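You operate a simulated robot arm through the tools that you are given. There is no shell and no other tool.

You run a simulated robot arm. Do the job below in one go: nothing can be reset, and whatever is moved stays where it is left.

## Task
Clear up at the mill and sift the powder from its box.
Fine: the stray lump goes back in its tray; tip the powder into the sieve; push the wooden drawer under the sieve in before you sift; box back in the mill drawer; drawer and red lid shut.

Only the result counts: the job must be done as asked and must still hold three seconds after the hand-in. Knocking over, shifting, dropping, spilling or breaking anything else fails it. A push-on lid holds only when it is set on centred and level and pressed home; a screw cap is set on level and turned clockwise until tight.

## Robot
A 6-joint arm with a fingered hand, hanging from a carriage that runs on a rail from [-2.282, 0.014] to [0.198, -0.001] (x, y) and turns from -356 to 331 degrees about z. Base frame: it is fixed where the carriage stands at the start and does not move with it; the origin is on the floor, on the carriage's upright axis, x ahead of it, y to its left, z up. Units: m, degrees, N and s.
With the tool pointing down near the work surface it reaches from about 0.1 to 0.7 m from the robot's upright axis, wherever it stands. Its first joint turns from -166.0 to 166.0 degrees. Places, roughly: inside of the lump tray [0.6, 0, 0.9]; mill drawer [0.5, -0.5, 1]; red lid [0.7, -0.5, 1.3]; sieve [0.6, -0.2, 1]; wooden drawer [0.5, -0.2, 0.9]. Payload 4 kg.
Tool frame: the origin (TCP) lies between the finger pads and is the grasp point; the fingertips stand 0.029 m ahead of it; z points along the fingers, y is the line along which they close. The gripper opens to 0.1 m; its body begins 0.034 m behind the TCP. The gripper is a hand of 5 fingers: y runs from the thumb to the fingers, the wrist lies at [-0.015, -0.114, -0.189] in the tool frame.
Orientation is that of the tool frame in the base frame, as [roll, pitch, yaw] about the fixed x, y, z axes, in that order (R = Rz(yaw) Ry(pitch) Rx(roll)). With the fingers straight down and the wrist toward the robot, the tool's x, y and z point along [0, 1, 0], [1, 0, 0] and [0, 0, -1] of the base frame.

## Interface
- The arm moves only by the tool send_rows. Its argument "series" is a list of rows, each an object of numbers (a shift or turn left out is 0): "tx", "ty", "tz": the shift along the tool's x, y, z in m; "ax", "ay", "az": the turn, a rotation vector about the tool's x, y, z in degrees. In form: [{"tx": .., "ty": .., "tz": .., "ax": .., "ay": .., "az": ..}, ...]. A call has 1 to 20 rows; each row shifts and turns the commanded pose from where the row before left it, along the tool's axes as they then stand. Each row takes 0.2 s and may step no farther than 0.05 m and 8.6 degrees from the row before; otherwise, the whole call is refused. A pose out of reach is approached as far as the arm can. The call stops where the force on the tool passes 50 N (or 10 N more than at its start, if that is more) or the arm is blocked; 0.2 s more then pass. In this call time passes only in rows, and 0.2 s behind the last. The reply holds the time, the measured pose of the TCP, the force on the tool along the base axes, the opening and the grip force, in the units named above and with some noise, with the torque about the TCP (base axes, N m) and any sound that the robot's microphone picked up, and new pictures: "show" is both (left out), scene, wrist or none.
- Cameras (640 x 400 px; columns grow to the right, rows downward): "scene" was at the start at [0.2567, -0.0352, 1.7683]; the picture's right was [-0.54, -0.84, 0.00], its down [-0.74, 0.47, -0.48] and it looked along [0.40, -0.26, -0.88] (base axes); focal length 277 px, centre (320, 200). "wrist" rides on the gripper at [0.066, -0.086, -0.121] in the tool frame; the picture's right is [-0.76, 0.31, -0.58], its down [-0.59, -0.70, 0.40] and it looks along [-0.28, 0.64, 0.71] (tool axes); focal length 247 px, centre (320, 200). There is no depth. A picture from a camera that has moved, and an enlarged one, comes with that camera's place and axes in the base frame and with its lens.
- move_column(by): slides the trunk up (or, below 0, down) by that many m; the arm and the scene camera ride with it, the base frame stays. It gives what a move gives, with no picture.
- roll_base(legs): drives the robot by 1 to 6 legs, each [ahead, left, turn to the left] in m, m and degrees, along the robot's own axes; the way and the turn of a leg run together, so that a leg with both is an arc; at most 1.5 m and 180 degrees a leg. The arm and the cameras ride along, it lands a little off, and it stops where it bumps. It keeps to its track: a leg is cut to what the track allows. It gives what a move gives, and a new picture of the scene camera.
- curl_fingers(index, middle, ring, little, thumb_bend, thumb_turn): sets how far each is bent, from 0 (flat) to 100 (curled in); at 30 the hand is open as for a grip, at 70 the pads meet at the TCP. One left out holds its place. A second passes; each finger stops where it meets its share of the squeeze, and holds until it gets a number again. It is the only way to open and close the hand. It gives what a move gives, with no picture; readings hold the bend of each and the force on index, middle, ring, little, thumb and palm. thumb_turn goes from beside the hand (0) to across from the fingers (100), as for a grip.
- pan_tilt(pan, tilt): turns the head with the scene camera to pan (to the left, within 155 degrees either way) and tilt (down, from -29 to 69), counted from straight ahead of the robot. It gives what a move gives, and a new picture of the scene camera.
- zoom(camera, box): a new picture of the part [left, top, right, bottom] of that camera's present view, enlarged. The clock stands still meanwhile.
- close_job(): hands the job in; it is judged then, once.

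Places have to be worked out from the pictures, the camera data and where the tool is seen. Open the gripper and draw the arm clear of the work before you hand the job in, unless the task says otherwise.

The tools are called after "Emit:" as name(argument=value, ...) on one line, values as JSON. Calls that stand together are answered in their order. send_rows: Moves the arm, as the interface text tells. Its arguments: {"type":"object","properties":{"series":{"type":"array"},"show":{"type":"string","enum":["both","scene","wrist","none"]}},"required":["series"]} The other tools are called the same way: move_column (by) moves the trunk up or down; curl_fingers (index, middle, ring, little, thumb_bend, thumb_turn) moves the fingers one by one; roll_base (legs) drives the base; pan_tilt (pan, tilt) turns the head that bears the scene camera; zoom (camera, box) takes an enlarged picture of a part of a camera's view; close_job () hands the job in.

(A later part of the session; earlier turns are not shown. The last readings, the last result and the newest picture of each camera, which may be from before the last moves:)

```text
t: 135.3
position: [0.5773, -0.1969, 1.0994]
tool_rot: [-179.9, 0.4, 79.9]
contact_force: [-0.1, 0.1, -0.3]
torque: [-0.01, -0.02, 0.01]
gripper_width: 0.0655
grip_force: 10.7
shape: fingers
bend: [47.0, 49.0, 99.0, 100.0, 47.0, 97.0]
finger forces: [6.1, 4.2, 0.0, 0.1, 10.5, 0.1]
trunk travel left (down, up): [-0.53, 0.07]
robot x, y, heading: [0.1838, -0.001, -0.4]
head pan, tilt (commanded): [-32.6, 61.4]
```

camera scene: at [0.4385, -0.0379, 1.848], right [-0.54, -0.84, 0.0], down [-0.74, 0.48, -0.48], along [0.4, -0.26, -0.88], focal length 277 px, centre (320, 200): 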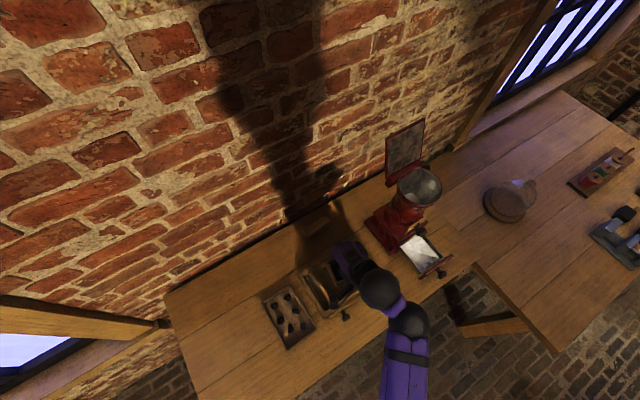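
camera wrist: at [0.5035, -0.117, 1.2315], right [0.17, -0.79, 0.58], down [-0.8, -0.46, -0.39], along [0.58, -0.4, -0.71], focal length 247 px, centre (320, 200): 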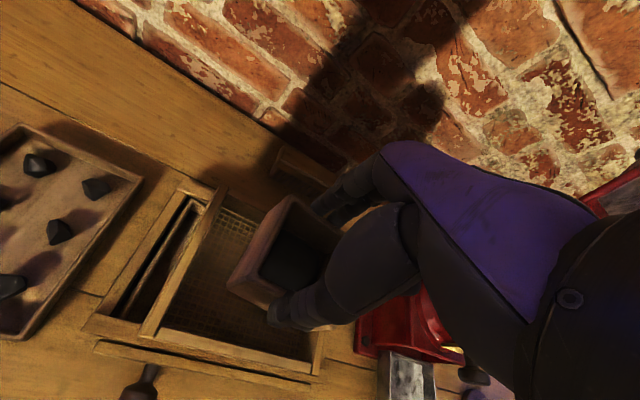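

Pose matches the dry run. I firm up the grip a little, then tip in stages, starting with 40°.

Emit:
curl_fingers(index=58, middle=60, thumb_bend=61)

Emit:
send_rows(series=[{"ay": -5}, {"ay": -5}, {"ay": -5}, {"ay": -5}, {"ay": -5}, {"ay": -5}, {"ay": -5}, {"ay": -5}, {}])

Emit:
zoom(camera="scene", box=[280, 190, 420, 300])

```text
t: 136.3
position: [0.5771, -0.1965, 1.1004]
tool_rot: [-179.9, 0.4, 79.9]
contact_force: [0.3, -0.4, 0.0]
torque: [0.0, 0.0, 0.0]
gripper_width: 0.0653
grip_force: 14.9
shape: fingers
bend: [49.0, 51.0, 99.0, 100.0, 47.0, 97.0]
finger forces: [8.2, 7.1, 0.0, 0.1, 15.5, 0.1]
trunk travel left (down, up): [-0.53, 0.07]
robot x, y, heading: [0.181, 0.0014, -0.3]
head pan, tilt (commanded): [-32.6, 61.4]
```

```text
t: 138.3
position: [0.5771, -0.1968, 1.1006]
tool_rot: [-179.9, 40.5, 80.0]
contact_force: [0.5, -0.1, -1.2]
torque: [0.04, -0.02, 0.01]
gripper_width: 0.0646
grip_force: 15.1
shape: fingers
bend: [49.0, 52.0, 99.0, 100.0, 48.0, 97.0]
finger forces: [7.8, 7.0, 0.0, 0.1, 14.9, 0.1]
trunk travel left (down, up): [-0.53, 0.07]
robot x, y, heading: [0.1805, 0.0041, -0.1]
head pan, tilt (commanded): [-32.6, 61.4]
camera scene: at [0.4385, -0.0379, 1.798], right [-0.54, -0.84, 0.0], down [-0.74, 0.48, -0.48], along [0.4, -0.26, -0.88], focal length 277 px, centre (320, 200)
camera wrist: at [0.5142, -0.055, 1.1499], right [0.27, -0.25, 0.93], down [-0.82, -0.57, 0.08], along [0.51, -0.78, -0.36], focal length 247 px, centre (320, 200)
```

scene: 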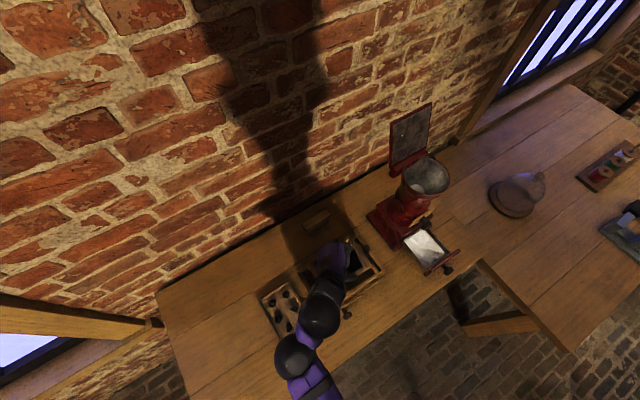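
wrist: 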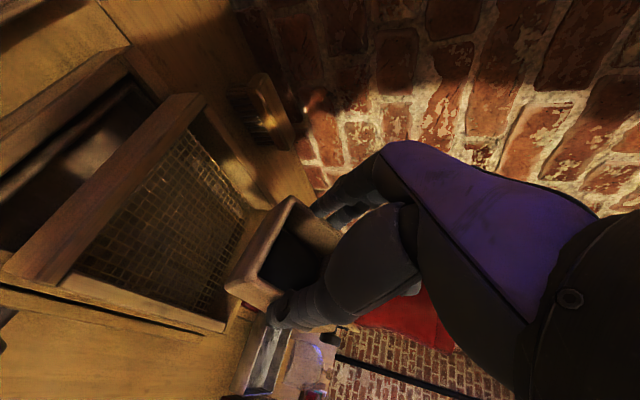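

```text
3.64 times, centred on (350, 245) of scene
camera zoom: at [0.4385, -0.0379, 1.798], right [-0.54, -0.84, 0.0], down [-0.74, 0.48, -0.48], along [0.4, -0.26, -0.88], focal length 1007 px, centre (211, 36)
```

zoom: 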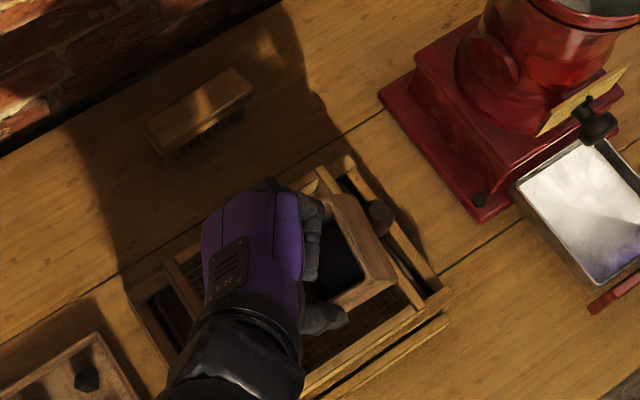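

No contact, box secure at 40°. I tip on to 70° and look.

Emit:
send_rows(series=[{"ay": -5}, {"ay": -5}, {"ay": -5}, {"ay": -5}, {"ay": -5}, {"ay": -5}, {}])

Emit:
zoom(camera="scene", box=[280, 190, 420, 300])

Emit:
zoom(camera="wrist", box=[0, 60, 400, 330])

```text
t: 139.9
position: [0.5768, -0.1956, 1.1004]
tool_rot: [-179.9, 70.5, 79.9]
contact_force: [-0.6, -0.4, -0.2]
torque: [0.05, -0.03, -0.02]
gripper_width: 0.0648
grip_force: 14.4
shape: fingers
bend: [49.0, 52.0, 99.0, 100.0, 48.0, 97.0]
finger forces: [7.8, 7.0, 0.0, 0.0, 14.8, 0.0]
trunk travel left (down, up): [-0.53, 0.07]
robot x, y, heading: [0.1829, -0.0011, -0.2]
head pan, tilt (commanded): [-32.6, 61.4]
camera scene: at [0.4385, -0.0379, 1.798], right [-0.54, -0.84, 0.0], down [-0.74, 0.48, -0.48], along [0.4, -0.26, -0.88], focal length 277 px, centre (320, 200)
camera wrist: at [0.5154, -0.0469, 1.0784], right [0.35, 0.23, 0.91], down [-0.79, -0.44, 0.42], along [0.5, -0.87, 0.03], focal length 247 px, centre (320, 200)
```

scene: 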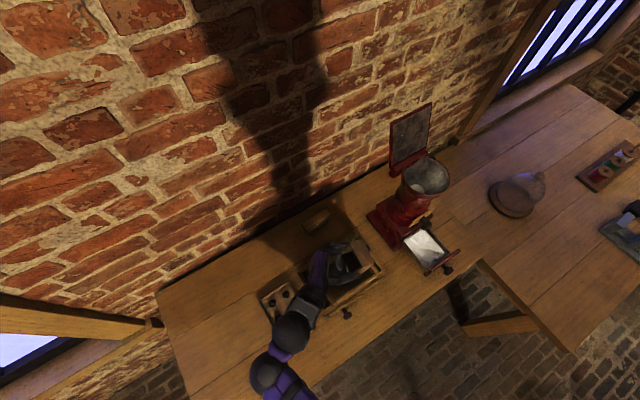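
wrist: 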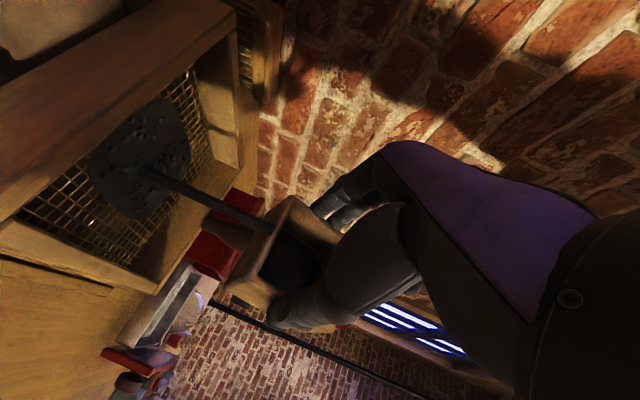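

```text
3.64 times, centred on (350, 245) of scene
camera zoom: at [0.4385, -0.0379, 1.798], right [-0.54, -0.84, 0.0], down [-0.74, 0.48, -0.48], along [0.4, -0.26, -0.88], focal length 1007 px, centre (211, 36)
```

zoom: 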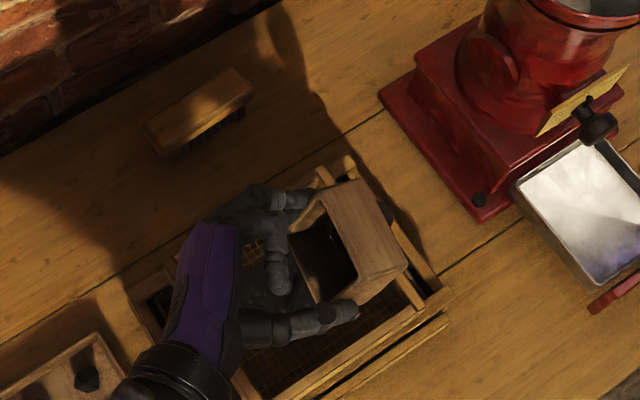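

```text
1.48 times, centred on (200, 195) of wrist
camera zoom: at [0.5154, -0.0469, 1.0784], right [0.35, 0.23, 0.91], down [-0.79, -0.44, 0.42], along [0.5, -0.87, 0.03], focal length 366 px, centre (498, 207)
```

zoom: 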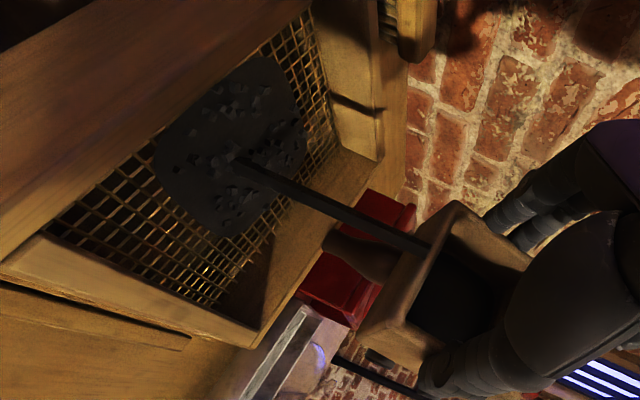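

Powder is streaming from the box onto the middle of the mesh. I hold for a couple of seconds and watch.

Emit:
send_rows(series=[{}, {}, {}, {}, {}, {}, {}, {}], show="wrist")

Emit:
zoom(camera="wrist", box=[0, 60, 400, 330])

```text
t: 141.7
position: [0.5773, -0.1955, 1.0991]
tool_rot: [-179.6, 70.4, 80.2]
contact_force: [-0.6, 0.5, -1.5]
torque: [0.0, -0.02, 0.0]
gripper_width: 0.0646
grip_force: 15.1
shape: fingers
bend: [49.0, 52.0, 99.0, 100.0, 48.0, 97.0]
finger forces: [7.7, 7.0, 0.0, 0.1, 14.8, 0.0]
trunk travel left (down, up): [-0.53, 0.07]
robot x, y, heading: [0.18, -0.0002, -0.5]
head pan, tilt (commanded): [-32.6, 61.4]
camera wrist: at [0.5154, -0.047, 1.0785], right [0.35, 0.23, 0.91], down [-0.79, -0.44, 0.42], along [0.5, -0.87, 0.03], focal length 247 px, centre (320, 200)
```

wrist: 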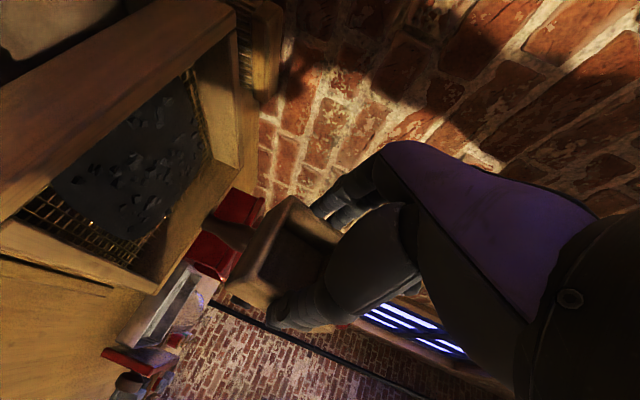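

```text
1.48 times, centred on (200, 195) of wrist
camera zoom: at [0.5154, -0.047, 1.0785], right [0.35, 0.23, 0.91], down [-0.79, -0.44, 0.42], along [0.5, -0.87, 0.03], focal length 366 px, centre (498, 207)
```

zoom: 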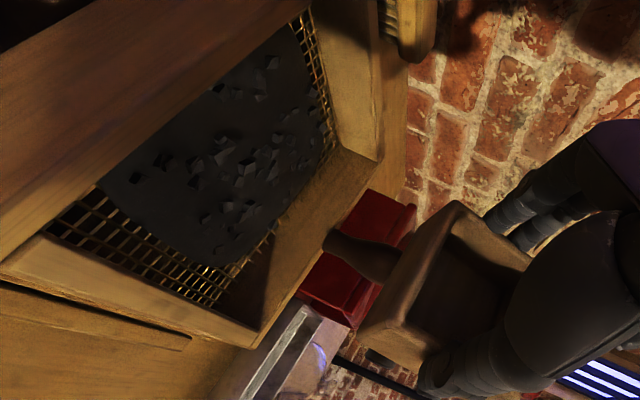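

The stream has ended with a wide heap on the mesh; the box looks nearly empty. I tip further to ~105° to get the remainder out.

Emit:
send_rows(series=[{"ay": -5}, {"ay": -5}, {"ay": -5}, {"ay": -5}, {"ay": -5}, {"ay": -5}, {"ay": -5}, {}, {}, {}])

Emit:
zoom(camera="scene", box=[280, 190, 420, 300])

Emit:
zoom(camera="wrist", box=[0, 60, 400, 330])

```text
t: 143.9
position: [0.5778, -0.1992, 1.1016]
tool_rot: [-0.5, 74.7, -100.4]
contact_force: [0.0, -0.1, -0.9]
torque: [0.04, 0.0, 0.0]
gripper_width: 0.0648
grip_force: 14.5
shape: fingers
bend: [49.0, 52.0, 99.0, 100.0, 48.0, 97.0]
finger forces: [7.9, 7.0, 0.1, 0.0, 14.7, 0.1]
out of reach, approached as far as the arm can: row 7
trunk travel left (down, up): [-0.53, 0.07]
robot x, y, heading: [0.1816, 0.0, -0.2]
head pan, tilt (commanded): [-32.6, 61.4]
camera scene: at [0.4385, -0.0379, 1.798], right [-0.54, -0.84, 0.0], down [-0.74, 0.48, -0.48], along [0.4, -0.26, -0.88], focal length 277 px, centre (320, 200)
camera wrist: at [0.5085, -0.0868, 1.0066], right [0.43, 0.69, 0.58], down [-0.73, -0.11, 0.68], along [0.53, -0.71, 0.46], focal length 247 px, centre (320, 200)
```

scene: 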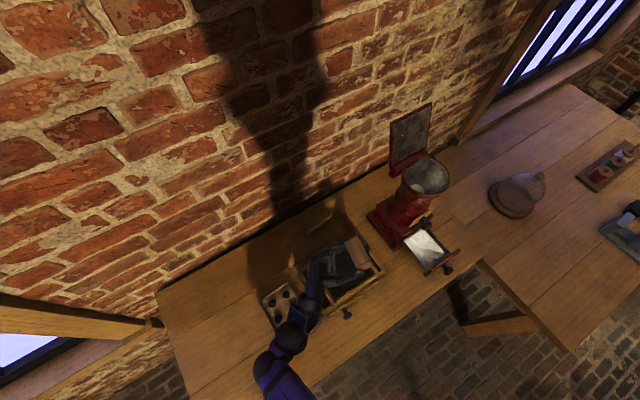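
wrist: 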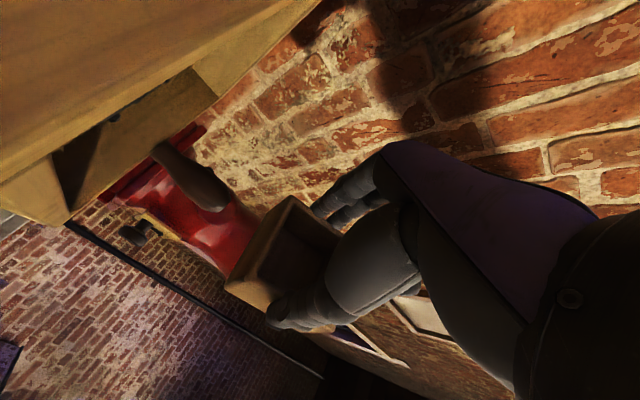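

```text
3.64 times, centred on (350, 245) of scene
camera zoom: at [0.4385, -0.0379, 1.798], right [-0.54, -0.84, 0.0], down [-0.74, 0.48, -0.48], along [0.4, -0.26, -0.88], focal length 1007 px, centre (211, 36)
```

zoom: 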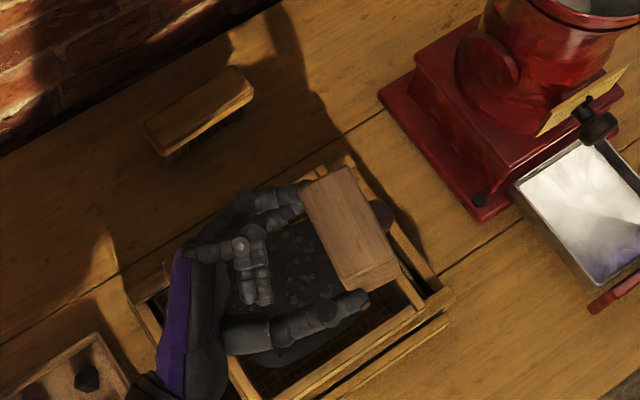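

```text
1.48 times, centred on (200, 195) of wrist
camera zoom: at [0.5085, -0.0868, 1.0066], right [0.43, 0.69, 0.58], down [-0.73, -0.11, 0.68], along [0.53, -0.71, 0.46], focal length 366 px, centre (498, 207)
```

zoom: 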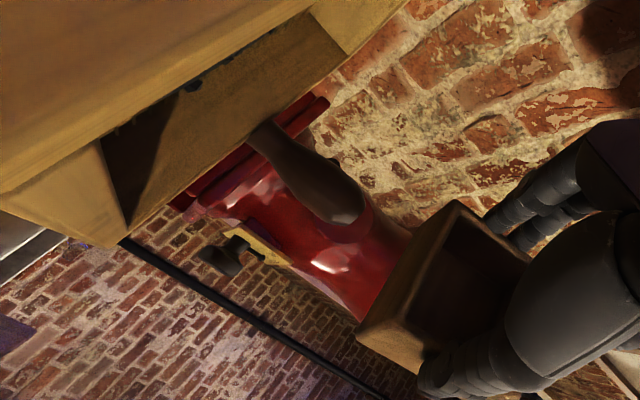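

The box is empty and nothing spilled outside the frame. I tip it back to level.

Emit:
send_rows(series=[{"ay": 6}, {"ay": 7}, {"ay": 7}, {"ay": 7}, {"ay": 7}, {"ay": 7}, {"ay": 7}, {"ay": 7}, {"ay": 7}, {"ay": 7}, {"ay": 7}, {"ay": 7}, {"ay": 7}, {"ay": 7}, {"ay": 7}, {}])

Emit:
zoom(camera="wrist", box=[100, 80, 460, 320])

```text
t: 147.3
position: [0.5876, -0.2001, 1.1066]
tool_rot: [178.7, 7.1, 79.8]
contact_force: [0.0, 0.8, 0.0]
torque: [0.0, 0.0, 0.0]
gripper_width: 0.0644
grip_force: 14.0
shape: fingers
bend: [49.0, 52.0, 99.0, 100.0, 48.0, 97.0]
finger forces: [7.3, 7.0, 0.0, 0.0, 14.3, 0.0]
out of reach, approached as far as the arm can: row 14, 15
trunk travel left (down, up): [-0.53, 0.07]
robot x, y, heading: [0.1863, -0.0006, -0.2]
head pan, tilt (commanded): [-32.6, 61.4]
camera scene: at [0.4385, -0.0379, 1.798], right [-0.54, -0.84, 0.0], down [-0.74, 0.48, -0.48], along [0.4, -0.26, -0.88], focal length 277 px, centre (320, 200)
camera wrist: at [0.5139, -0.1062, 1.2169], right [0.17, -0.72, 0.67], down [-0.8, -0.5, -0.34], along [0.58, -0.48, -0.66], focal length 247 px, centre (320, 200)
```

scene: 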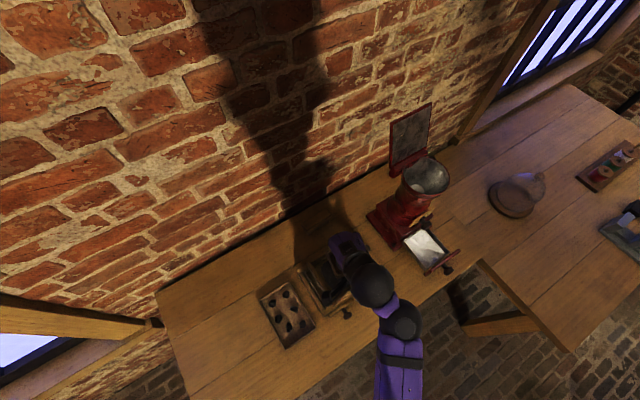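
wrist: 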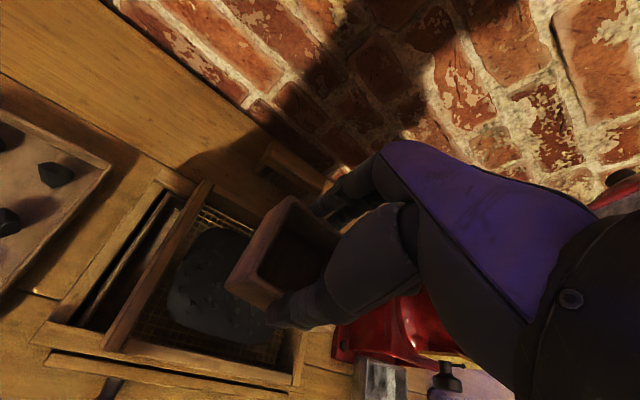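

```text
1.67 times, centred on (280, 200) of wrist
camera zoom: at [0.5139, -0.1062, 1.2169], right [0.17, -0.72, 0.67], down [-0.8, -0.5, -0.34], along [0.58, -0.48, -0.66], focal length 412 px, centre (387, 200)
```

zoom: 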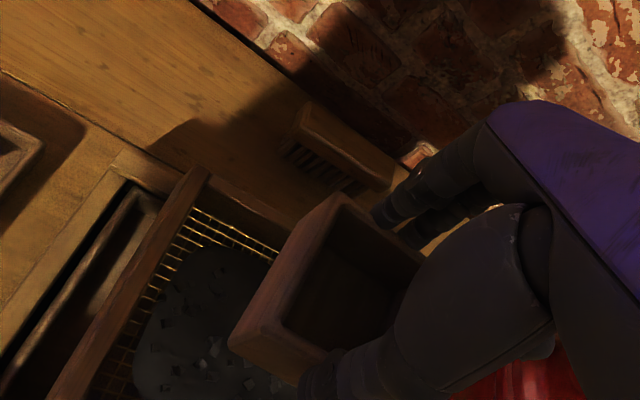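

The box is visibly empty. I level it fully and raise the trunk 5 cm so the box clears the sieve handle on the way back.

Emit:
send_rows(series=[{"tz": 0.008, "ay": 4}, {"ay": 3, "ax": 1.3}, {}], show="none")

Emit:
move_column(by=0.05)

```text
t: 148.1
position: [0.5879, -0.2007, 1.099]
tool_rot: [-179.3, -2.5, 80.0]
contact_force: [-0.3, -0.2, -1.1]
torque: [0.05, -0.01, 0.02]
gripper_width: 0.0646
grip_force: 14.0
shape: fingers
bend: [49.0, 52.0, 99.0, 100.0, 48.0, 97.0]
finger forces: [7.3, 6.9, 0.0, 0.0, 14.2, 0.1]
trunk travel left (down, up): [-0.53, 0.07]
robot x, y, heading: [0.1844, -0.0003, -0.3]
head pan, tilt (commanded): [-32.6, 61.4]
```

```text
t: 149.0
position: [0.5888, -0.2004, 1.1489]
tool_rot: [-179.4, -2.5, 80.0]
contact_force: [0.0, 0.6, 0.4]
torque: [0.01, 0.04, -0.02]
gripper_width: 0.0643
grip_force: 14.6
shape: fingers
bend: [49.0, 52.0, 99.0, 100.0, 48.0, 97.0]
finger forces: [7.4, 7.0, 0.0, 0.1, 14.2, 0.1]
trunk travel left (down, up): [-0.58, 0.02]
robot x, y, heading: [0.182, -0.0012, -0.2]
head pan, tilt (commanded): [-32.6, 61.4]
```

Tiny tilt left; I correct it, turn toward the mill and carry the box back over, well above the handle.

Emit:
send_rows(series=[{"ay": -2.5, "ax": -0.6}, {"az": 6.5}, {"az": 6.5}, {"az": 6.5}, {"az": 6.5}, {"az": 6.5}, {"az": 6.5}, {"tx": -0.0244, "ty": 0.0085}, {"tx": -0.0244, "ty": 0.0085}, {"tx": -0.0244, "ty": 0.0085}, {"tx": -0.0244, "ty": 0.0085}, {"tx": -0.0244, "ty": 0.0085}, {"tx": -0.0244, "ty": 0.0085}, {"tx": -0.0244, "ty": 0.0085}, {"tx": -0.0244, "ty": 0.0085}, {"tx": -0.0244, "ty": 0.0085}, {}])

```text
t: 152.6
position: [0.4723, -0.4024, 1.1487]
tool_rot: [-180.0, 0.0, 40.9]
contact_force: [-0.4, -0.8, -1.7]
torque: [-0.01, 0.01, -0.03]
gripper_width: 0.0635
grip_force: 13.5
shape: fingers
bend: [49.0, 52.0, 99.0, 100.0, 49.0, 97.0]
finger forces: [6.9, 6.6, 0.0, 0.1, 13.7, 0.1]
trunk travel left (down, up): [-0.58, 0.02]
robot x, y, heading: [0.1787, -0.0044, 0.0]
head pan, tilt (commanded): [-32.6, 61.4]
camera scene: at [0.4385, -0.0379, 1.848], right [-0.54, -0.84, 0.0], down [-0.74, 0.48, -0.48], along [0.4, -0.26, -0.88], focal length 277 px, centre (320, 200)
camera wrist: at [0.4657, -0.2957, 1.27], right [-0.37, -0.73, 0.58], down [-0.91, 0.14, -0.4], along [0.21, -0.67, -0.71], focal length 247 px, centre (320, 200)
```

scene: 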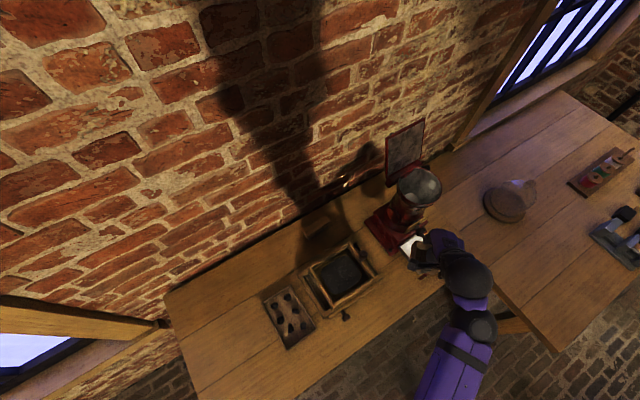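
wrist: 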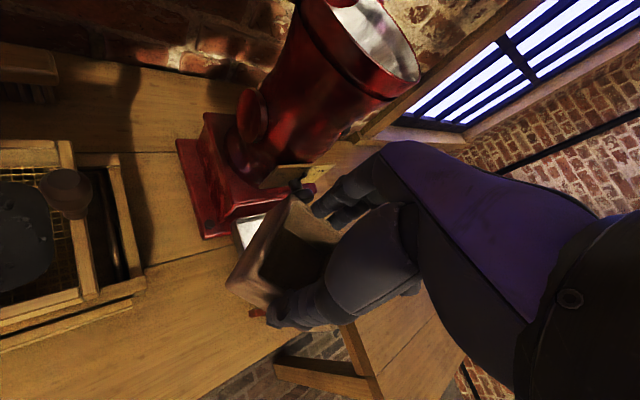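

Powder sits in the sieve; box is back near the mill. I turn to yaw 0 and position at [0.486, -0.469], still high.

Emit:
send_rows(series=[{"az": 8.2}, {"az": 8.2}, {"az": 8.2}, {"az": 8.2}, {"az": 8.1}, {"ty": 0.02}, {"ty": 0.025}, {"ty": 0.0215, "tx": 0.014}, {}], show="none")

Emit:
move_column(by=-0.05)

Emit:
zoom(camera="wrist", box=[120, 80, 480, 350])

```text
t: 154.6
position: [0.486, -0.4717, 1.1453]
tool_rot: [-180.0, 0.0, 0.0]
contact_force: [-0.3, -0.7, 0.2]
torque: [0.04, 0.0, 0.0]
gripper_width: 0.0634
grip_force: 13.3
shape: fingers
bend: [49.0, 52.0, 99.0, 100.0, 49.0, 97.0]
finger forces: [7.1, 6.6, 0.1, 0.0, 13.7, 0.0]
out of reach, approached as far as the arm can: row 5
trunk travel left (down, up): [-0.58, 0.02]
robot x, y, heading: [0.1832, -0.0016, -0.2]
head pan, tilt (commanded): [-32.6, 61.4]
```

```text
t: 155.5
position: [0.4853, -0.4732, 1.0948]
tool_rot: [180.0, 0.0, 0.1]
contact_force: [0.6, 0.0, 0.1]
torque: [0.01, 0.01, 0.02]
gripper_width: 0.0637
grip_force: 13.8
shape: fingers
bend: [49.0, 52.0, 99.0, 100.0, 49.0, 97.0]
finger forces: [7.1, 6.6, 0.0, 0.0, 13.7, 0.0]
trunk travel left (down, up): [-0.53, 0.07]
robot x, y, heading: [0.1834, -0.0031, -0.3]
head pan, tilt (commanded): [-32.6, 61.4]
```

```text
1.48 times, centred on (300, 215) of wrist
camera zoom: at [0.5507, -0.3863, 1.2151], right [-0.76, -0.31, 0.58], down [-0.59, 0.7, -0.4], along [-0.28, -0.64, -0.71], focal length 366 px, centre (350, 178)
```

zoom: 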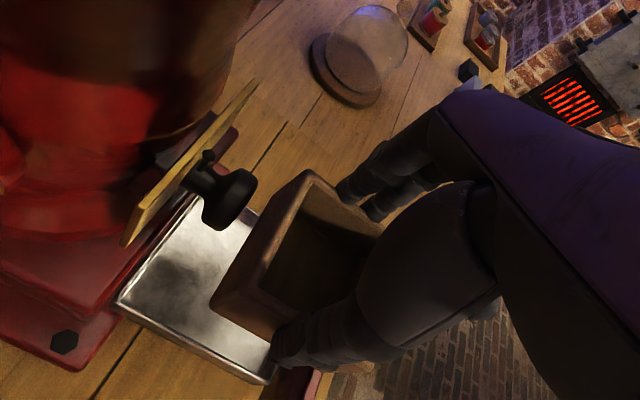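

The drawer is directly below. I correct y by 4 mm and x by 6 mm and lower the box to just above the drawer walls.

Emit:
send_rows(series=[{"ty": -0.004, "tx": 0.006, "tz": 0.01}, {"tz": 0.02}, {"tz": 0.02}, {}])

Emit:
zoom(camera="wrist", box=[120, 80, 480, 350])

Emit:
zoom(camera="scene", box=[370, 190, 480, 280])

```text
t: 156.5
position: [0.4921, -0.4693, 1.0443]
tool_rot: [180.0, 0.0, 0.2]
contact_force: [-0.5, 0.9, -0.8]
torque: [0.03, 0.01, -0.01]
gripper_width: 0.0635
grip_force: 13.9
shape: fingers
bend: [49.0, 52.0, 99.0, 100.0, 49.0, 97.0]
finger forces: [7.0, 6.4, 0.0, 0.0, 13.7, 0.0]
trunk travel left (down, up): [-0.53, 0.07]
robot x, y, heading: [0.1796, -0.0027, -0.1]
head pan, tilt (commanded): [-32.6, 61.4]
camera scene: at [0.4385, -0.0379, 1.798], right [-0.54, -0.84, 0.0], down [-0.74, 0.48, -0.48], along [0.4, -0.26, -0.88], focal length 277 px, centre (320, 200)
camera wrist: at [0.557, -0.3838, 1.1649], right [-0.76, -0.31, 0.58], down [-0.59, 0.7, -0.4], along [-0.28, -0.64, -0.71], focal length 247 px, centre (320, 200)
```

scene: 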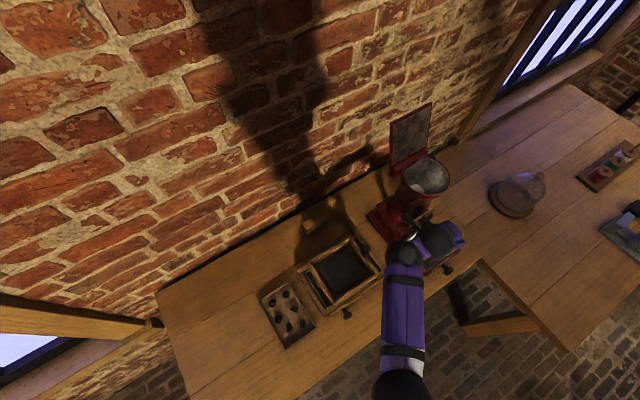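
wrist: 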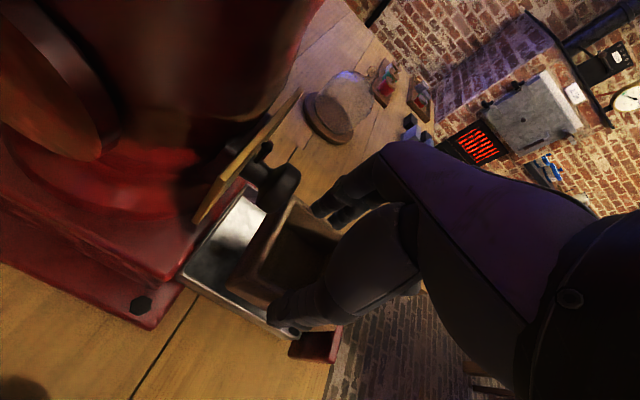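

```text
1.48 times, centred on (300, 215) of wrist
camera zoom: at [0.557, -0.3838, 1.1649], right [-0.76, -0.31, 0.58], down [-0.59, 0.7, -0.4], along [-0.28, -0.64, -0.71], focal length 366 px, centre (350, 178)
```

zoom: 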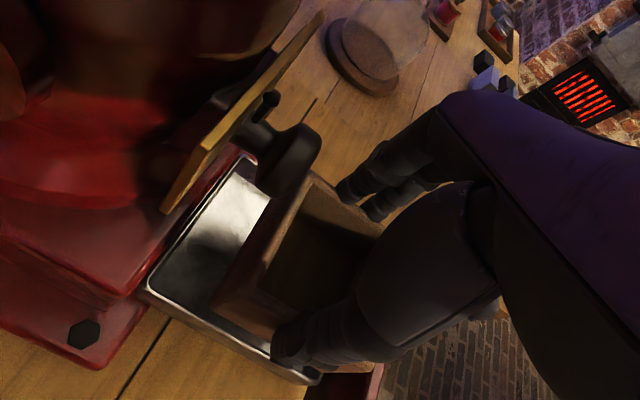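

```text
4.44 times, centred on (425, 235) of scene
camera zoom: at [0.4385, -0.0379, 1.798], right [-0.54, -0.84, 0.0], down [-0.74, 0.48, -0.48], along [0.4, -0.26, -0.88], focal length 1231 px, centre (-147, 44)
```

zoom: 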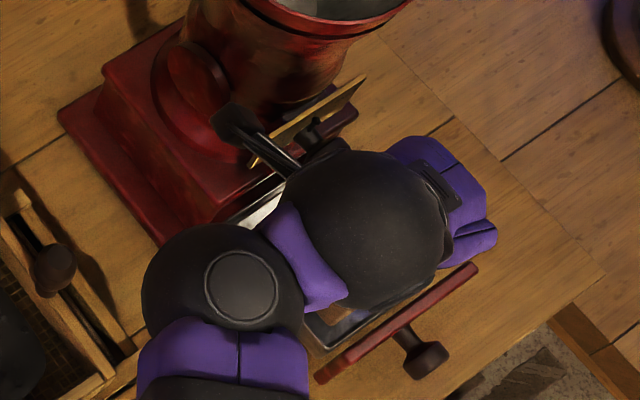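

Alignment looks right, with the box inside the drawer's outline. I lower on, checking for contact.

Emit:
send_rows(series=[{"tz": 0.012}, {"tz": 0.012}, {}], show="none")

Emit:
zoom(camera="wrist", box=[120, 80, 480, 350])

```text
t: 157.3
position: [0.4928, -0.4695, 1.0211]
tool_rot: [180.0, 0.1, 0.1]
contact_force: [-0.3, 1.7, 4.5]
torque: [0.21, -0.03, -0.02]
gripper_width: 0.0633
grip_force: 13.7
shape: fingers
bend: [49.0, 52.0, 99.0, 100.0, 49.0, 98.0]
finger forces: [7.1, 6.7, 0.0, 0.0, 14.6, 0.0]
trunk travel left (down, up): [-0.53, 0.07]
robot x, y, heading: [0.1813, -0.0029, -0.5]
head pan, tilt (commanded): [-32.6, 61.4]
```

```text
1.48 times, centred on (300, 215) of wrist
camera zoom: at [0.5573, -0.3834, 1.1414], right [-0.76, -0.31, 0.58], down [-0.59, 0.7, -0.4], along [-0.28, -0.64, -0.71], focal length 366 px, centre (350, 178)
```

zoom: 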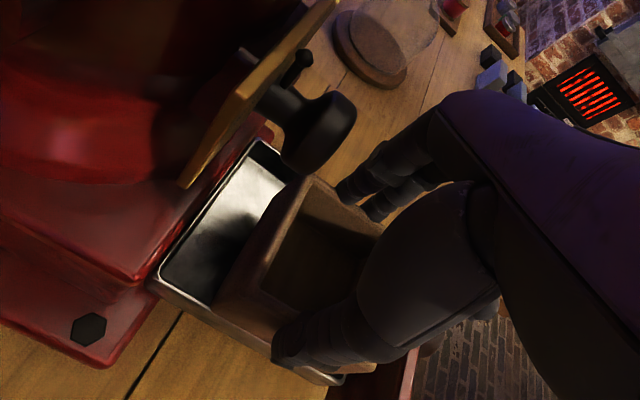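

Contact (4.5 N) appears 2 cm higher than expected, on the thumb side. I lift 6 mm and look closely at the box edges relative to the drawer walls.

Emit:
send_rows(series=[{"tz": -0.006}, {}], show="none")

Emit:
zoom(camera="wrist", box=[200, 170, 360, 340])

Emit:
zoom(camera="scene", box=[400, 220, 450, 270])

```text
t: 157.9
position: [0.4926, -0.4678, 1.0249]
tool_rot: [-180.0, 0.0, 0.2]
contact_force: [0.8, 0.2, -1.7]
torque: [-0.01, 0.02, -0.02]
gripper_width: 0.0633
grip_force: 14.4
shape: fingers
bend: [49.0, 52.0, 99.0, 100.0, 49.0, 98.0]
finger forces: [7.3, 6.9, 0.1, 0.0, 14.2, 0.1]
trunk travel left (down, up): [-0.53, 0.07]
robot x, y, heading: [0.1821, 0.0006, -0.0]
head pan, tilt (commanded): [-32.6, 61.4]
```

```text
2.35 times, centred on (280, 255) of wrist
camera zoom: at [0.5571, -0.3824, 1.1468], right [-0.76, -0.31, 0.58], down [-0.59, 0.7, -0.4], along [-0.28, -0.64, -0.71], focal length 581 px, centre (414, 71)
```

zoom: 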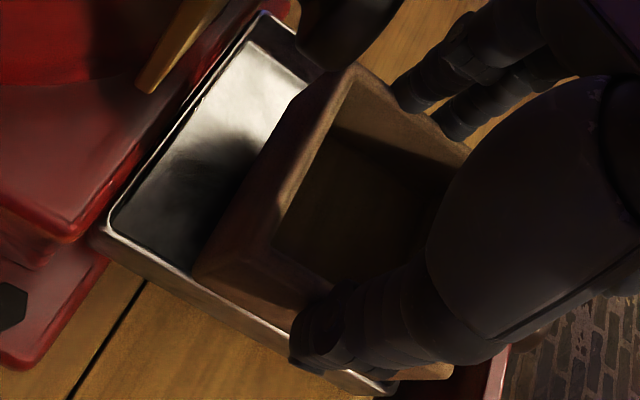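

```text
8.00 times, centred on (425, 245) of scene
camera zoom: at [0.4385, -0.0379, 1.798], right [-0.54, -0.84, 0.0], down [-0.74, 0.48, -0.48], along [0.4, -0.26, -0.88], focal length 2216 px, centre (-520, -160)
```

zoom: 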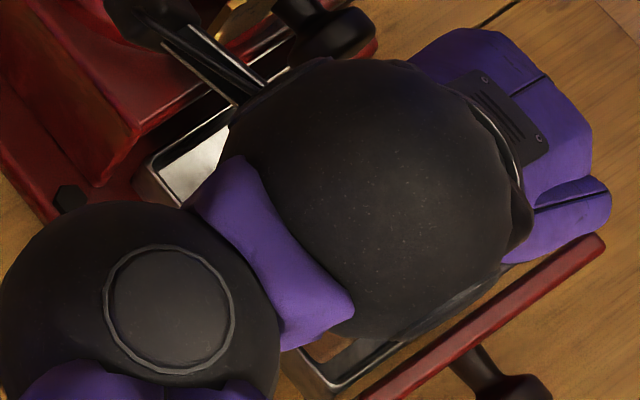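

The box sits ~6 mm toward the thumb in my grip, so its lower-left edge met the left wall (inner y≈-0.431). I shift 10 mm right and lower again carefully.

Emit:
send_rows(series=[{"ty": 0.01, "tx": 0.001}, {}, {"tz": 0.006}, {}], show="none")

Emit:
zoom(camera="wrist", box=[200, 170, 360, 340])

```text
t: 158.9
position: [0.4942, -0.4792, 1.021]
tool_rot: [-180.0, 0.0, 0.2]
contact_force: [0.7, -0.6, -1.0]
torque: [0.01, -0.03, -0.01]
gripper_width: 0.0634
grip_force: 14.0
shape: fingers
bend: [49.0, 52.0, 99.0, 100.0, 49.0, 98.0]
finger forces: [7.3, 6.9, 0.0, 0.0, 14.2, 0.0]
trunk travel left (down, up): [-0.53, 0.07]
robot x, y, heading: [0.1818, 0.0033, -0.3]
head pan, tilt (commanded): [-32.6, 61.4]
```

```text
2.35 times, centred on (280, 255) of wrist
camera zoom: at [0.5586, -0.3932, 1.1414], right [-0.76, -0.31, 0.58], down [-0.59, 0.7, -0.4], along [-0.28, -0.64, -0.71], focal length 581 px, centre (414, 71)
```

zoom: 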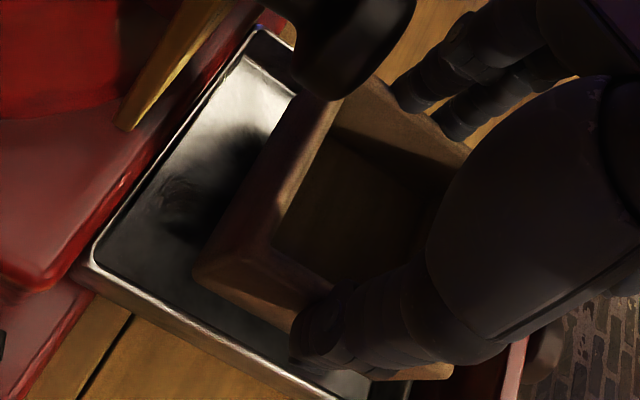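

No contact now, with a clear gap to the left wall. I lower further in steps.

Emit:
send_rows(series=[{"tz": 0.006}, {"tz": 0.005}, {}], show="none")

Emit:
zoom(camera="wrist", box=[200, 170, 360, 340])

```text
t: 159.7
position: [0.4935, -0.4797, 1.0088]
tool_rot: [180.0, 0.0, 0.1]
contact_force: [0.6, -0.6, -0.9]
torque: [0.0, 0.02, 0.02]
gripper_width: 0.0634
grip_force: 14.1
shape: fingers
bend: [49.0, 52.0, 99.0, 100.0, 49.0, 98.0]
finger forces: [7.2, 6.9, 0.0, 0.1, 14.2, 0.0]
trunk travel left (down, up): [-0.53, 0.07]
robot x, y, heading: [0.182, -0.0058, -0.2]
head pan, tilt (commanded): [-32.6, 61.4]
```

```text
2.35 times, centred on (280, 255) of wrist
camera zoom: at [0.558, -0.3931, 1.1295], right [-0.76, -0.31, 0.58], down [-0.59, 0.7, -0.4], along [-0.28, -0.64, -0.71], focal length 581 px, centre (414, 71)
```

zoom: 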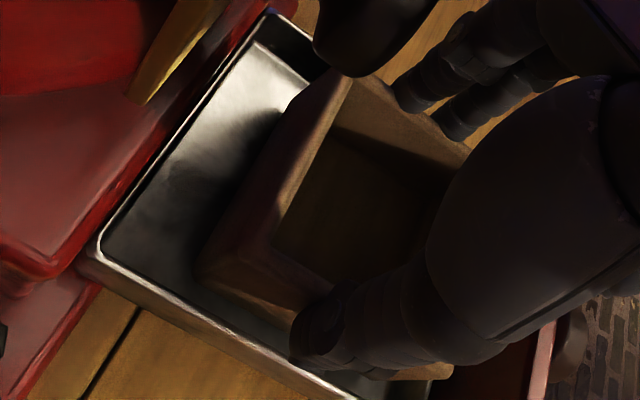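

Good, still free and well inside the drawer. I go down a further 4 mm, then in 2 mm steps until the floor is felt.

Emit:
send_rows(series=[{"tz": 0.004}, {}], show="none")

```text
t: 160.3
position: [0.493, -0.4795, 1.0035]
tool_rot: [180.0, 0.0, 0.2]
contact_force: [0.9, 0.2, -0.9]
torque: [0.0, 0.0, -0.05]
gripper_width: 0.0635
grip_force: 14.0
shape: fingers
bend: [49.0, 52.0, 99.0, 100.0, 49.0, 98.0]
finger forces: [7.2, 7.0, 0.0, 0.0, 14.2, 0.0]
trunk travel left (down, up): [-0.53, 0.07]
robot x, y, heading: [0.1827, 0.0021, -0.1]
head pan, tilt (commanded): [-32.6, 61.4]
```

Still no floor contact at 1.0035; 2 mm more.

Emit:
send_rows(series=[{"tz": 0.0025}, {}], show="none")

```text
t: 160.9
position: [0.4924, -0.4801, 1.0032]
tool_rot: [179.9, -0.1, 0.1]
contact_force: [0.1, 0.0, -0.1]
torque: [0.03, 0.02, -0.02]
gripper_width: 0.0636
grip_force: 14.4
shape: fingers
bend: [49.0, 52.0, 99.0, 100.0, 49.0, 98.0]
finger forces: [7.3, 6.9, 0.1, 0.0, 14.3, 0.0]
trunk travel left (down, up): [-0.53, 0.07]
robot x, y, heading: [0.1834, -0.0024, -0.3]
head pan, tilt (commanded): [-32.6, 61.4]
```

The weight reading faded, so the box is starting to rest. One more 2 mm step to confirm.

Emit:
send_rows(series=[{"tz": 0.002}, {}], show="none")

```text
t: 161.5
position: [0.4935, -0.48, 1.0007]
tool_rot: [180.0, 0.0, 0.1]
contact_force: [-0.4, 0.1, 2.6]
torque: [0.06, 0.02, 0.01]
gripper_width: 0.0634
grip_force: 14.3
shape: fingers
bend: [49.0, 52.0, 99.0, 100.0, 49.0, 98.0]
finger forces: [7.3, 6.8, 0.0, 0.0, 14.4, 0.0]
trunk travel left (down, up): [-0.53, 0.07]
robot x, y, heading: [0.1793, -0.0008, -0.4]
head pan, tilt (commanded): [-32.6, 61.4]
```

Floor contact confirmed (+2.6 N at z≈1.0007, same as at pick-up). I open thumb and fingers moderately.

Emit:
curl_fingers(index=42, middle=44, thumb_bend=42)

Emit:
curl_fingers(index=36, middle=36, thumb_bend=38)

Emit:
zoom(camera="wrist", box=[200, 100, 440, 340])

```text
t: 162.5
position: [0.4941, -0.4789, 1.0005]
tool_rot: [-180.0, 0.0, 0.2]
contact_force: [0.5, 0.1, -1.1]
torque: [0.01, -0.01, -0.01]
gripper_width: 0.0708
grip_force: 0.3
shape: fingers
bend: [42.0, 44.0, 99.0, 100.0, 42.0, 97.0]
finger forces: [0.1, 0.3, 0.1, 0.1, 0.3, 0.1]
trunk travel left (down, up): [-0.53, 0.07]
robot x, y, heading: [0.1823, -0.0032, -0.4]
head pan, tilt (commanded): [-32.6, 61.4]
```

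```text
t: 163.5
position: [0.495, -0.4787, 1.0009]
tool_rot: [-180.0, 0.0, 0.1]
contact_force: [0.3, 0.5, -0.6]
torque: [0.0, 0.04, 0.01]
gripper_width: 0.0819
grip_force: 0.0
shape: fingers
bend: [36.0, 36.0, 99.0, 100.0, 38.0, 97.0]
finger forces: [0.0, 0.0, 0.1, 0.0, 0.0, 0.1]
trunk travel left (down, up): [-0.53, 0.07]
robot x, y, heading: [0.182, -0.0008, -0.4]
head pan, tilt (commanded): [-32.6, 61.4]
```

```text
1.67 times, centred on (320, 220) of wrist
camera zoom: at [0.5579, -0.393, 1.1214], right [-0.76, -0.31, 0.58], down [-0.59, 0.7, -0.4], along [-0.28, -0.64, -0.71], focal length 412 px, centre (320, 167)
```

zoom: 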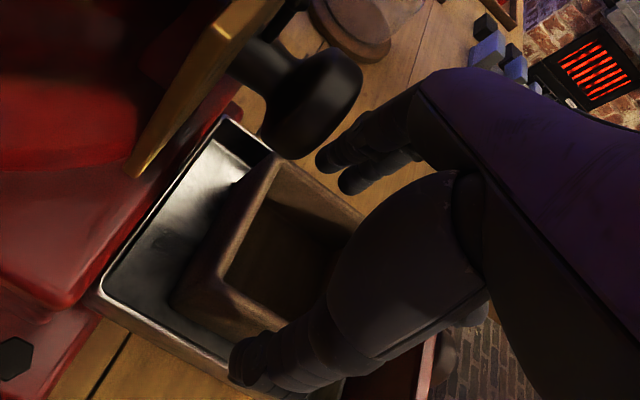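

Released; the box stands level in the drawer. I open to the full grip width and lift straight up.

Emit:
curl_fingers(index=31, middle=31, thumb_bend=33)

Emit:
send_rows(series=[{"tz": -0.01}, {"tz": -0.02, "tx": -0.002}, {"tz": -0.025, "tx": -0.004}, {"tz": -0.025}, {"tz": -0.01}, {}])

Emit:
zoom(camera="wrist", box=[120, 100, 440, 340])

```text
t: 164.5
position: [0.4926, -0.48, 1.0013]
tool_rot: [-180.0, 0.0, 0.1]
contact_force: [-0.5, 0.5, 0.2]
torque: [0.02, 0.01, -0.03]
gripper_width: 0.0938
grip_force: 0.1
shape: fingers
bend: [31.0, 31.0, 99.0, 100.0, 33.0, 96.0]
finger forces: [0.0, 0.0, 0.0, 0.0, 0.1, 0.0]
trunk travel left (down, up): [-0.53, 0.07]
robot x, y, heading: [0.1765, -0.0053, -0.2]
head pan, tilt (commanded): [-32.6, 61.4]
```

```text
t: 165.9
position: [0.4868, -0.4785, 1.0901]
tool_rot: [179.9, 0.0, 0.2]
contact_force: [0.0, 0.4, 0.3]
torque: [-0.01, -0.02, -0.01]
gripper_width: 0.0941
grip_force: 0.1
shape: fingers
bend: [31.0, 31.0, 99.0, 100.0, 33.0, 96.0]
finger forces: [0.1, 0.1, 0.0, 0.0, 0.1, 0.0]
trunk travel left (down, up): [-0.53, 0.07]
robot x, y, heading: [0.1829, 0.0006, -0.3]
head pan, tilt (commanded): [-32.6, 61.4]
camera scene: at [0.4385, -0.0379, 1.798], right [-0.54, -0.84, 0.0], down [-0.74, 0.48, -0.48], along [0.4, -0.26, -0.88], focal length 277 px, centre (320, 200)
camera wrist: at [0.5506, -0.3917, 1.2115], right [-0.76, -0.31, 0.58], down [-0.59, 0.7, -0.4], along [-0.28, -0.64, -0.71], focal length 247 px, centre (320, 200)
```

scene: 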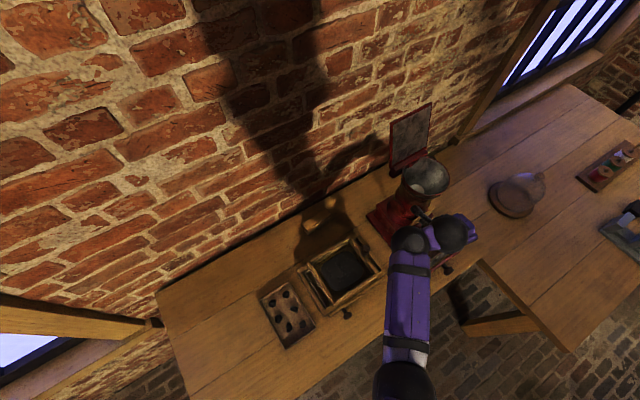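
wrist: 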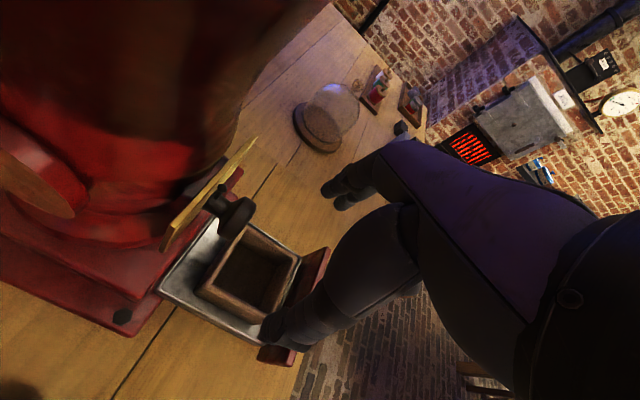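

```text
1.67 times, centred on (280, 220) of wrist
camera zoom: at [0.5506, -0.3917, 1.2115], right [-0.76, -0.31, 0.58], down [-0.59, 0.7, -0.4], along [-0.28, -0.64, -0.71], focal length 412 px, centre (387, 167)
```

zoom: 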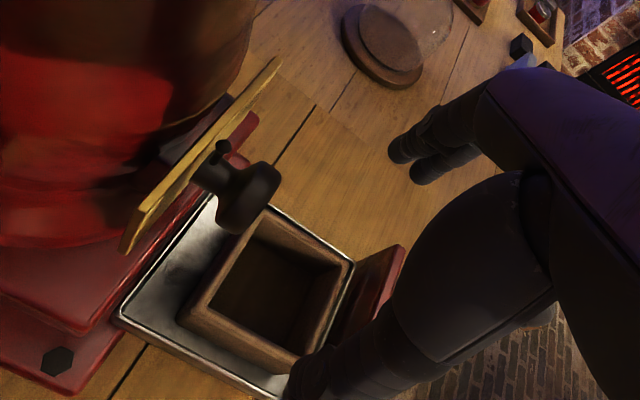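

The box is back in the drawer, clear of the dial knob. Now I back the hand away, turn to yaw 45 and flatten the fingers so the index tip can push the mill drawer by its pull-knob (≈[0.405, -0.487, 0.946]).

Emit:
send_rows(series=[{"tx": -0.03}, {"tx": -0.035, "ty": -0.02}, {"tx": -0.04, "ty": -0.03}, {"tx": -0.02, "ty": -0.025}, {"az": -7.5}, {"az": -7.5}, {"az": -7.5}, {"az": -7.5}, {"az": -7.5}, {"az": -7.5}, {}], show="none")

Emit:
curl_fingers(index=5, middle=5, ring=5, little=5, thumb_bend=30, thumb_turn=0)

Emit:
zoom(camera="scene", box=[340, 170, 500, 310])

```text
t: 168.3
position: [0.3617, -0.4048, 1.0912]
tool_rot: [-179.9, -0.1, 45.2]
contact_force: [-0.6, 0.9, 0.4]
torque: [0.02, 0.0, 0.0]
gripper_width: 0.0939
grip_force: 0.0
shape: fingers
bend: [31.0, 31.0, 99.0, 100.0, 33.0, 96.0]
finger forces: [0.0, 0.1, 0.0, 0.1, 0.0, 0.0]
trunk travel left (down, up): [-0.53, 0.07]
robot x, y, heading: [0.1832, -0.0026, -0.4]
head pan, tilt (commanded): [-32.6, 61.4]
```

```text
t: 169.3
position: [0.3611, -0.4046, 1.0915]
tool_rot: [-180.0, 0.0, 45.1]
contact_force: [0.3, 0.1, 0.5]
torque: [-0.02, 0.03, -0.02]
gripper_width: 0.1447
grip_force: 0.0
shape: fingers
bend: [5.0, 5.0, 5.0, 5.0, 30.0, 0.0]
finger forces: [0.0, 0.0, 0.0, 0.0, 0.0, 0.0]
trunk travel left (down, up): [-0.53, 0.07]
robot x, y, heading: [0.18, 0.0001, -0.1]
head pan, tilt (commanded): [-32.6, 61.4]
```

```text
2.86 times, centred on (420, 240) of scene
camera zoom: at [0.4385, -0.0379, 1.798], right [-0.54, -0.84, 0.0], down [-0.74, 0.48, -0.48], along [0.4, -0.26, -0.88], focal length 791 px, centre (34, 86)
```

zoom: 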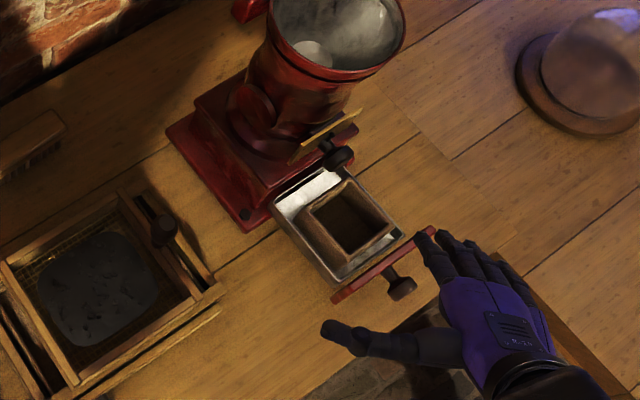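

Index tip position matches my model. I move it in front of the pull-knob and lower to knob height.

Emit:
send_rows(series=[{"tx": -0.031, "ty": -0.014}, {"tx": -0.031, "ty": -0.014}, {"tz": 0.03}, {"tz": 0.04}, {"tz": 0.04}, {"tz": 0.03}, {"tz": 0.012}, {}])

Emit:
zoom(camera="scene", box=[360, 200, 480, 300])

```text
t: 171.1
position: [0.301, -0.4297, 0.9321]
tool_rot: [179.9, 0.0, 45.1]
contact_force: [0.2, -0.1, -0.3]
torque: [0.02, -0.02, 0.01]
gripper_width: 0.1445
grip_force: 0.1
shape: fingers
bend: [5.0, 5.0, 5.0, 5.0, 30.0, 0.0]
finger forces: [0.1, 0.0, 0.0, 0.0, 0.1, 0.0]
out of reach, approached as far as the arm can: row 2
trunk travel left (down, up): [-0.53, 0.07]
robot x, y, heading: [0.181, -0.0002, -0.3]
head pan, tilt (commanded): [-32.6, 61.4]
camera scene: at [0.4385, -0.0379, 1.798], right [-0.54, -0.84, 0.0], down [-0.74, 0.48, -0.48], along [0.4, -0.26, -0.88], focal length 277 px, centre (320, 200)
camera wrist: at [0.2855, -0.322, 1.0535], right [-0.32, -0.75, 0.58], down [-0.91, 0.08, -0.4], along [0.25, -0.65, -0.71], focal length 247 px, centre (320, 200)
```

scene: 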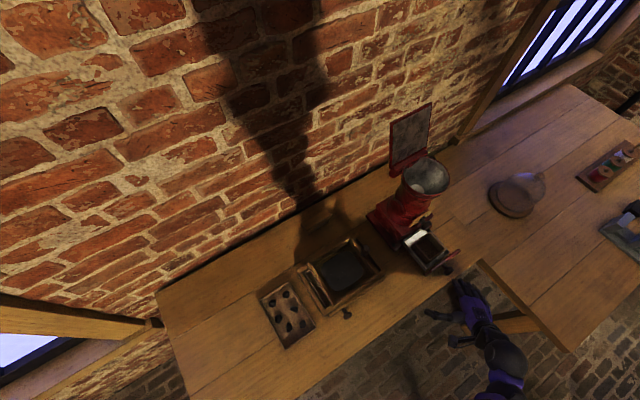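
wrist: 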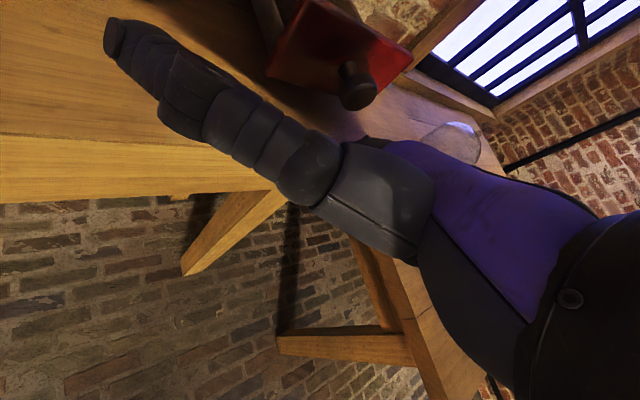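

```text
4.00 times, centred on (420, 250) of scene
camera zoom: at [0.4385, -0.0379, 1.798], right [-0.54, -0.84, 0.0], down [-0.74, 0.48, -0.48], along [0.4, -0.26, -0.88], focal length 1108 px, centre (-80, 0)
```

zoom: 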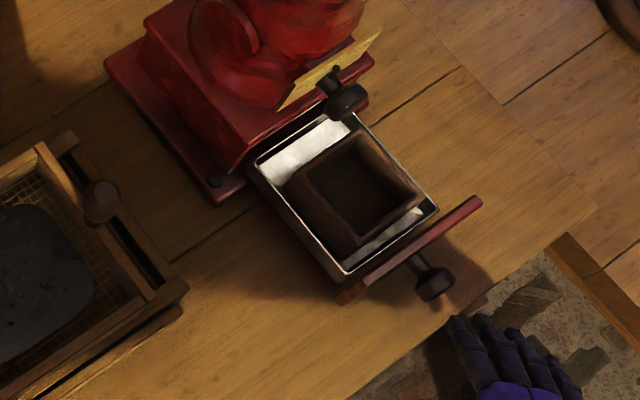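

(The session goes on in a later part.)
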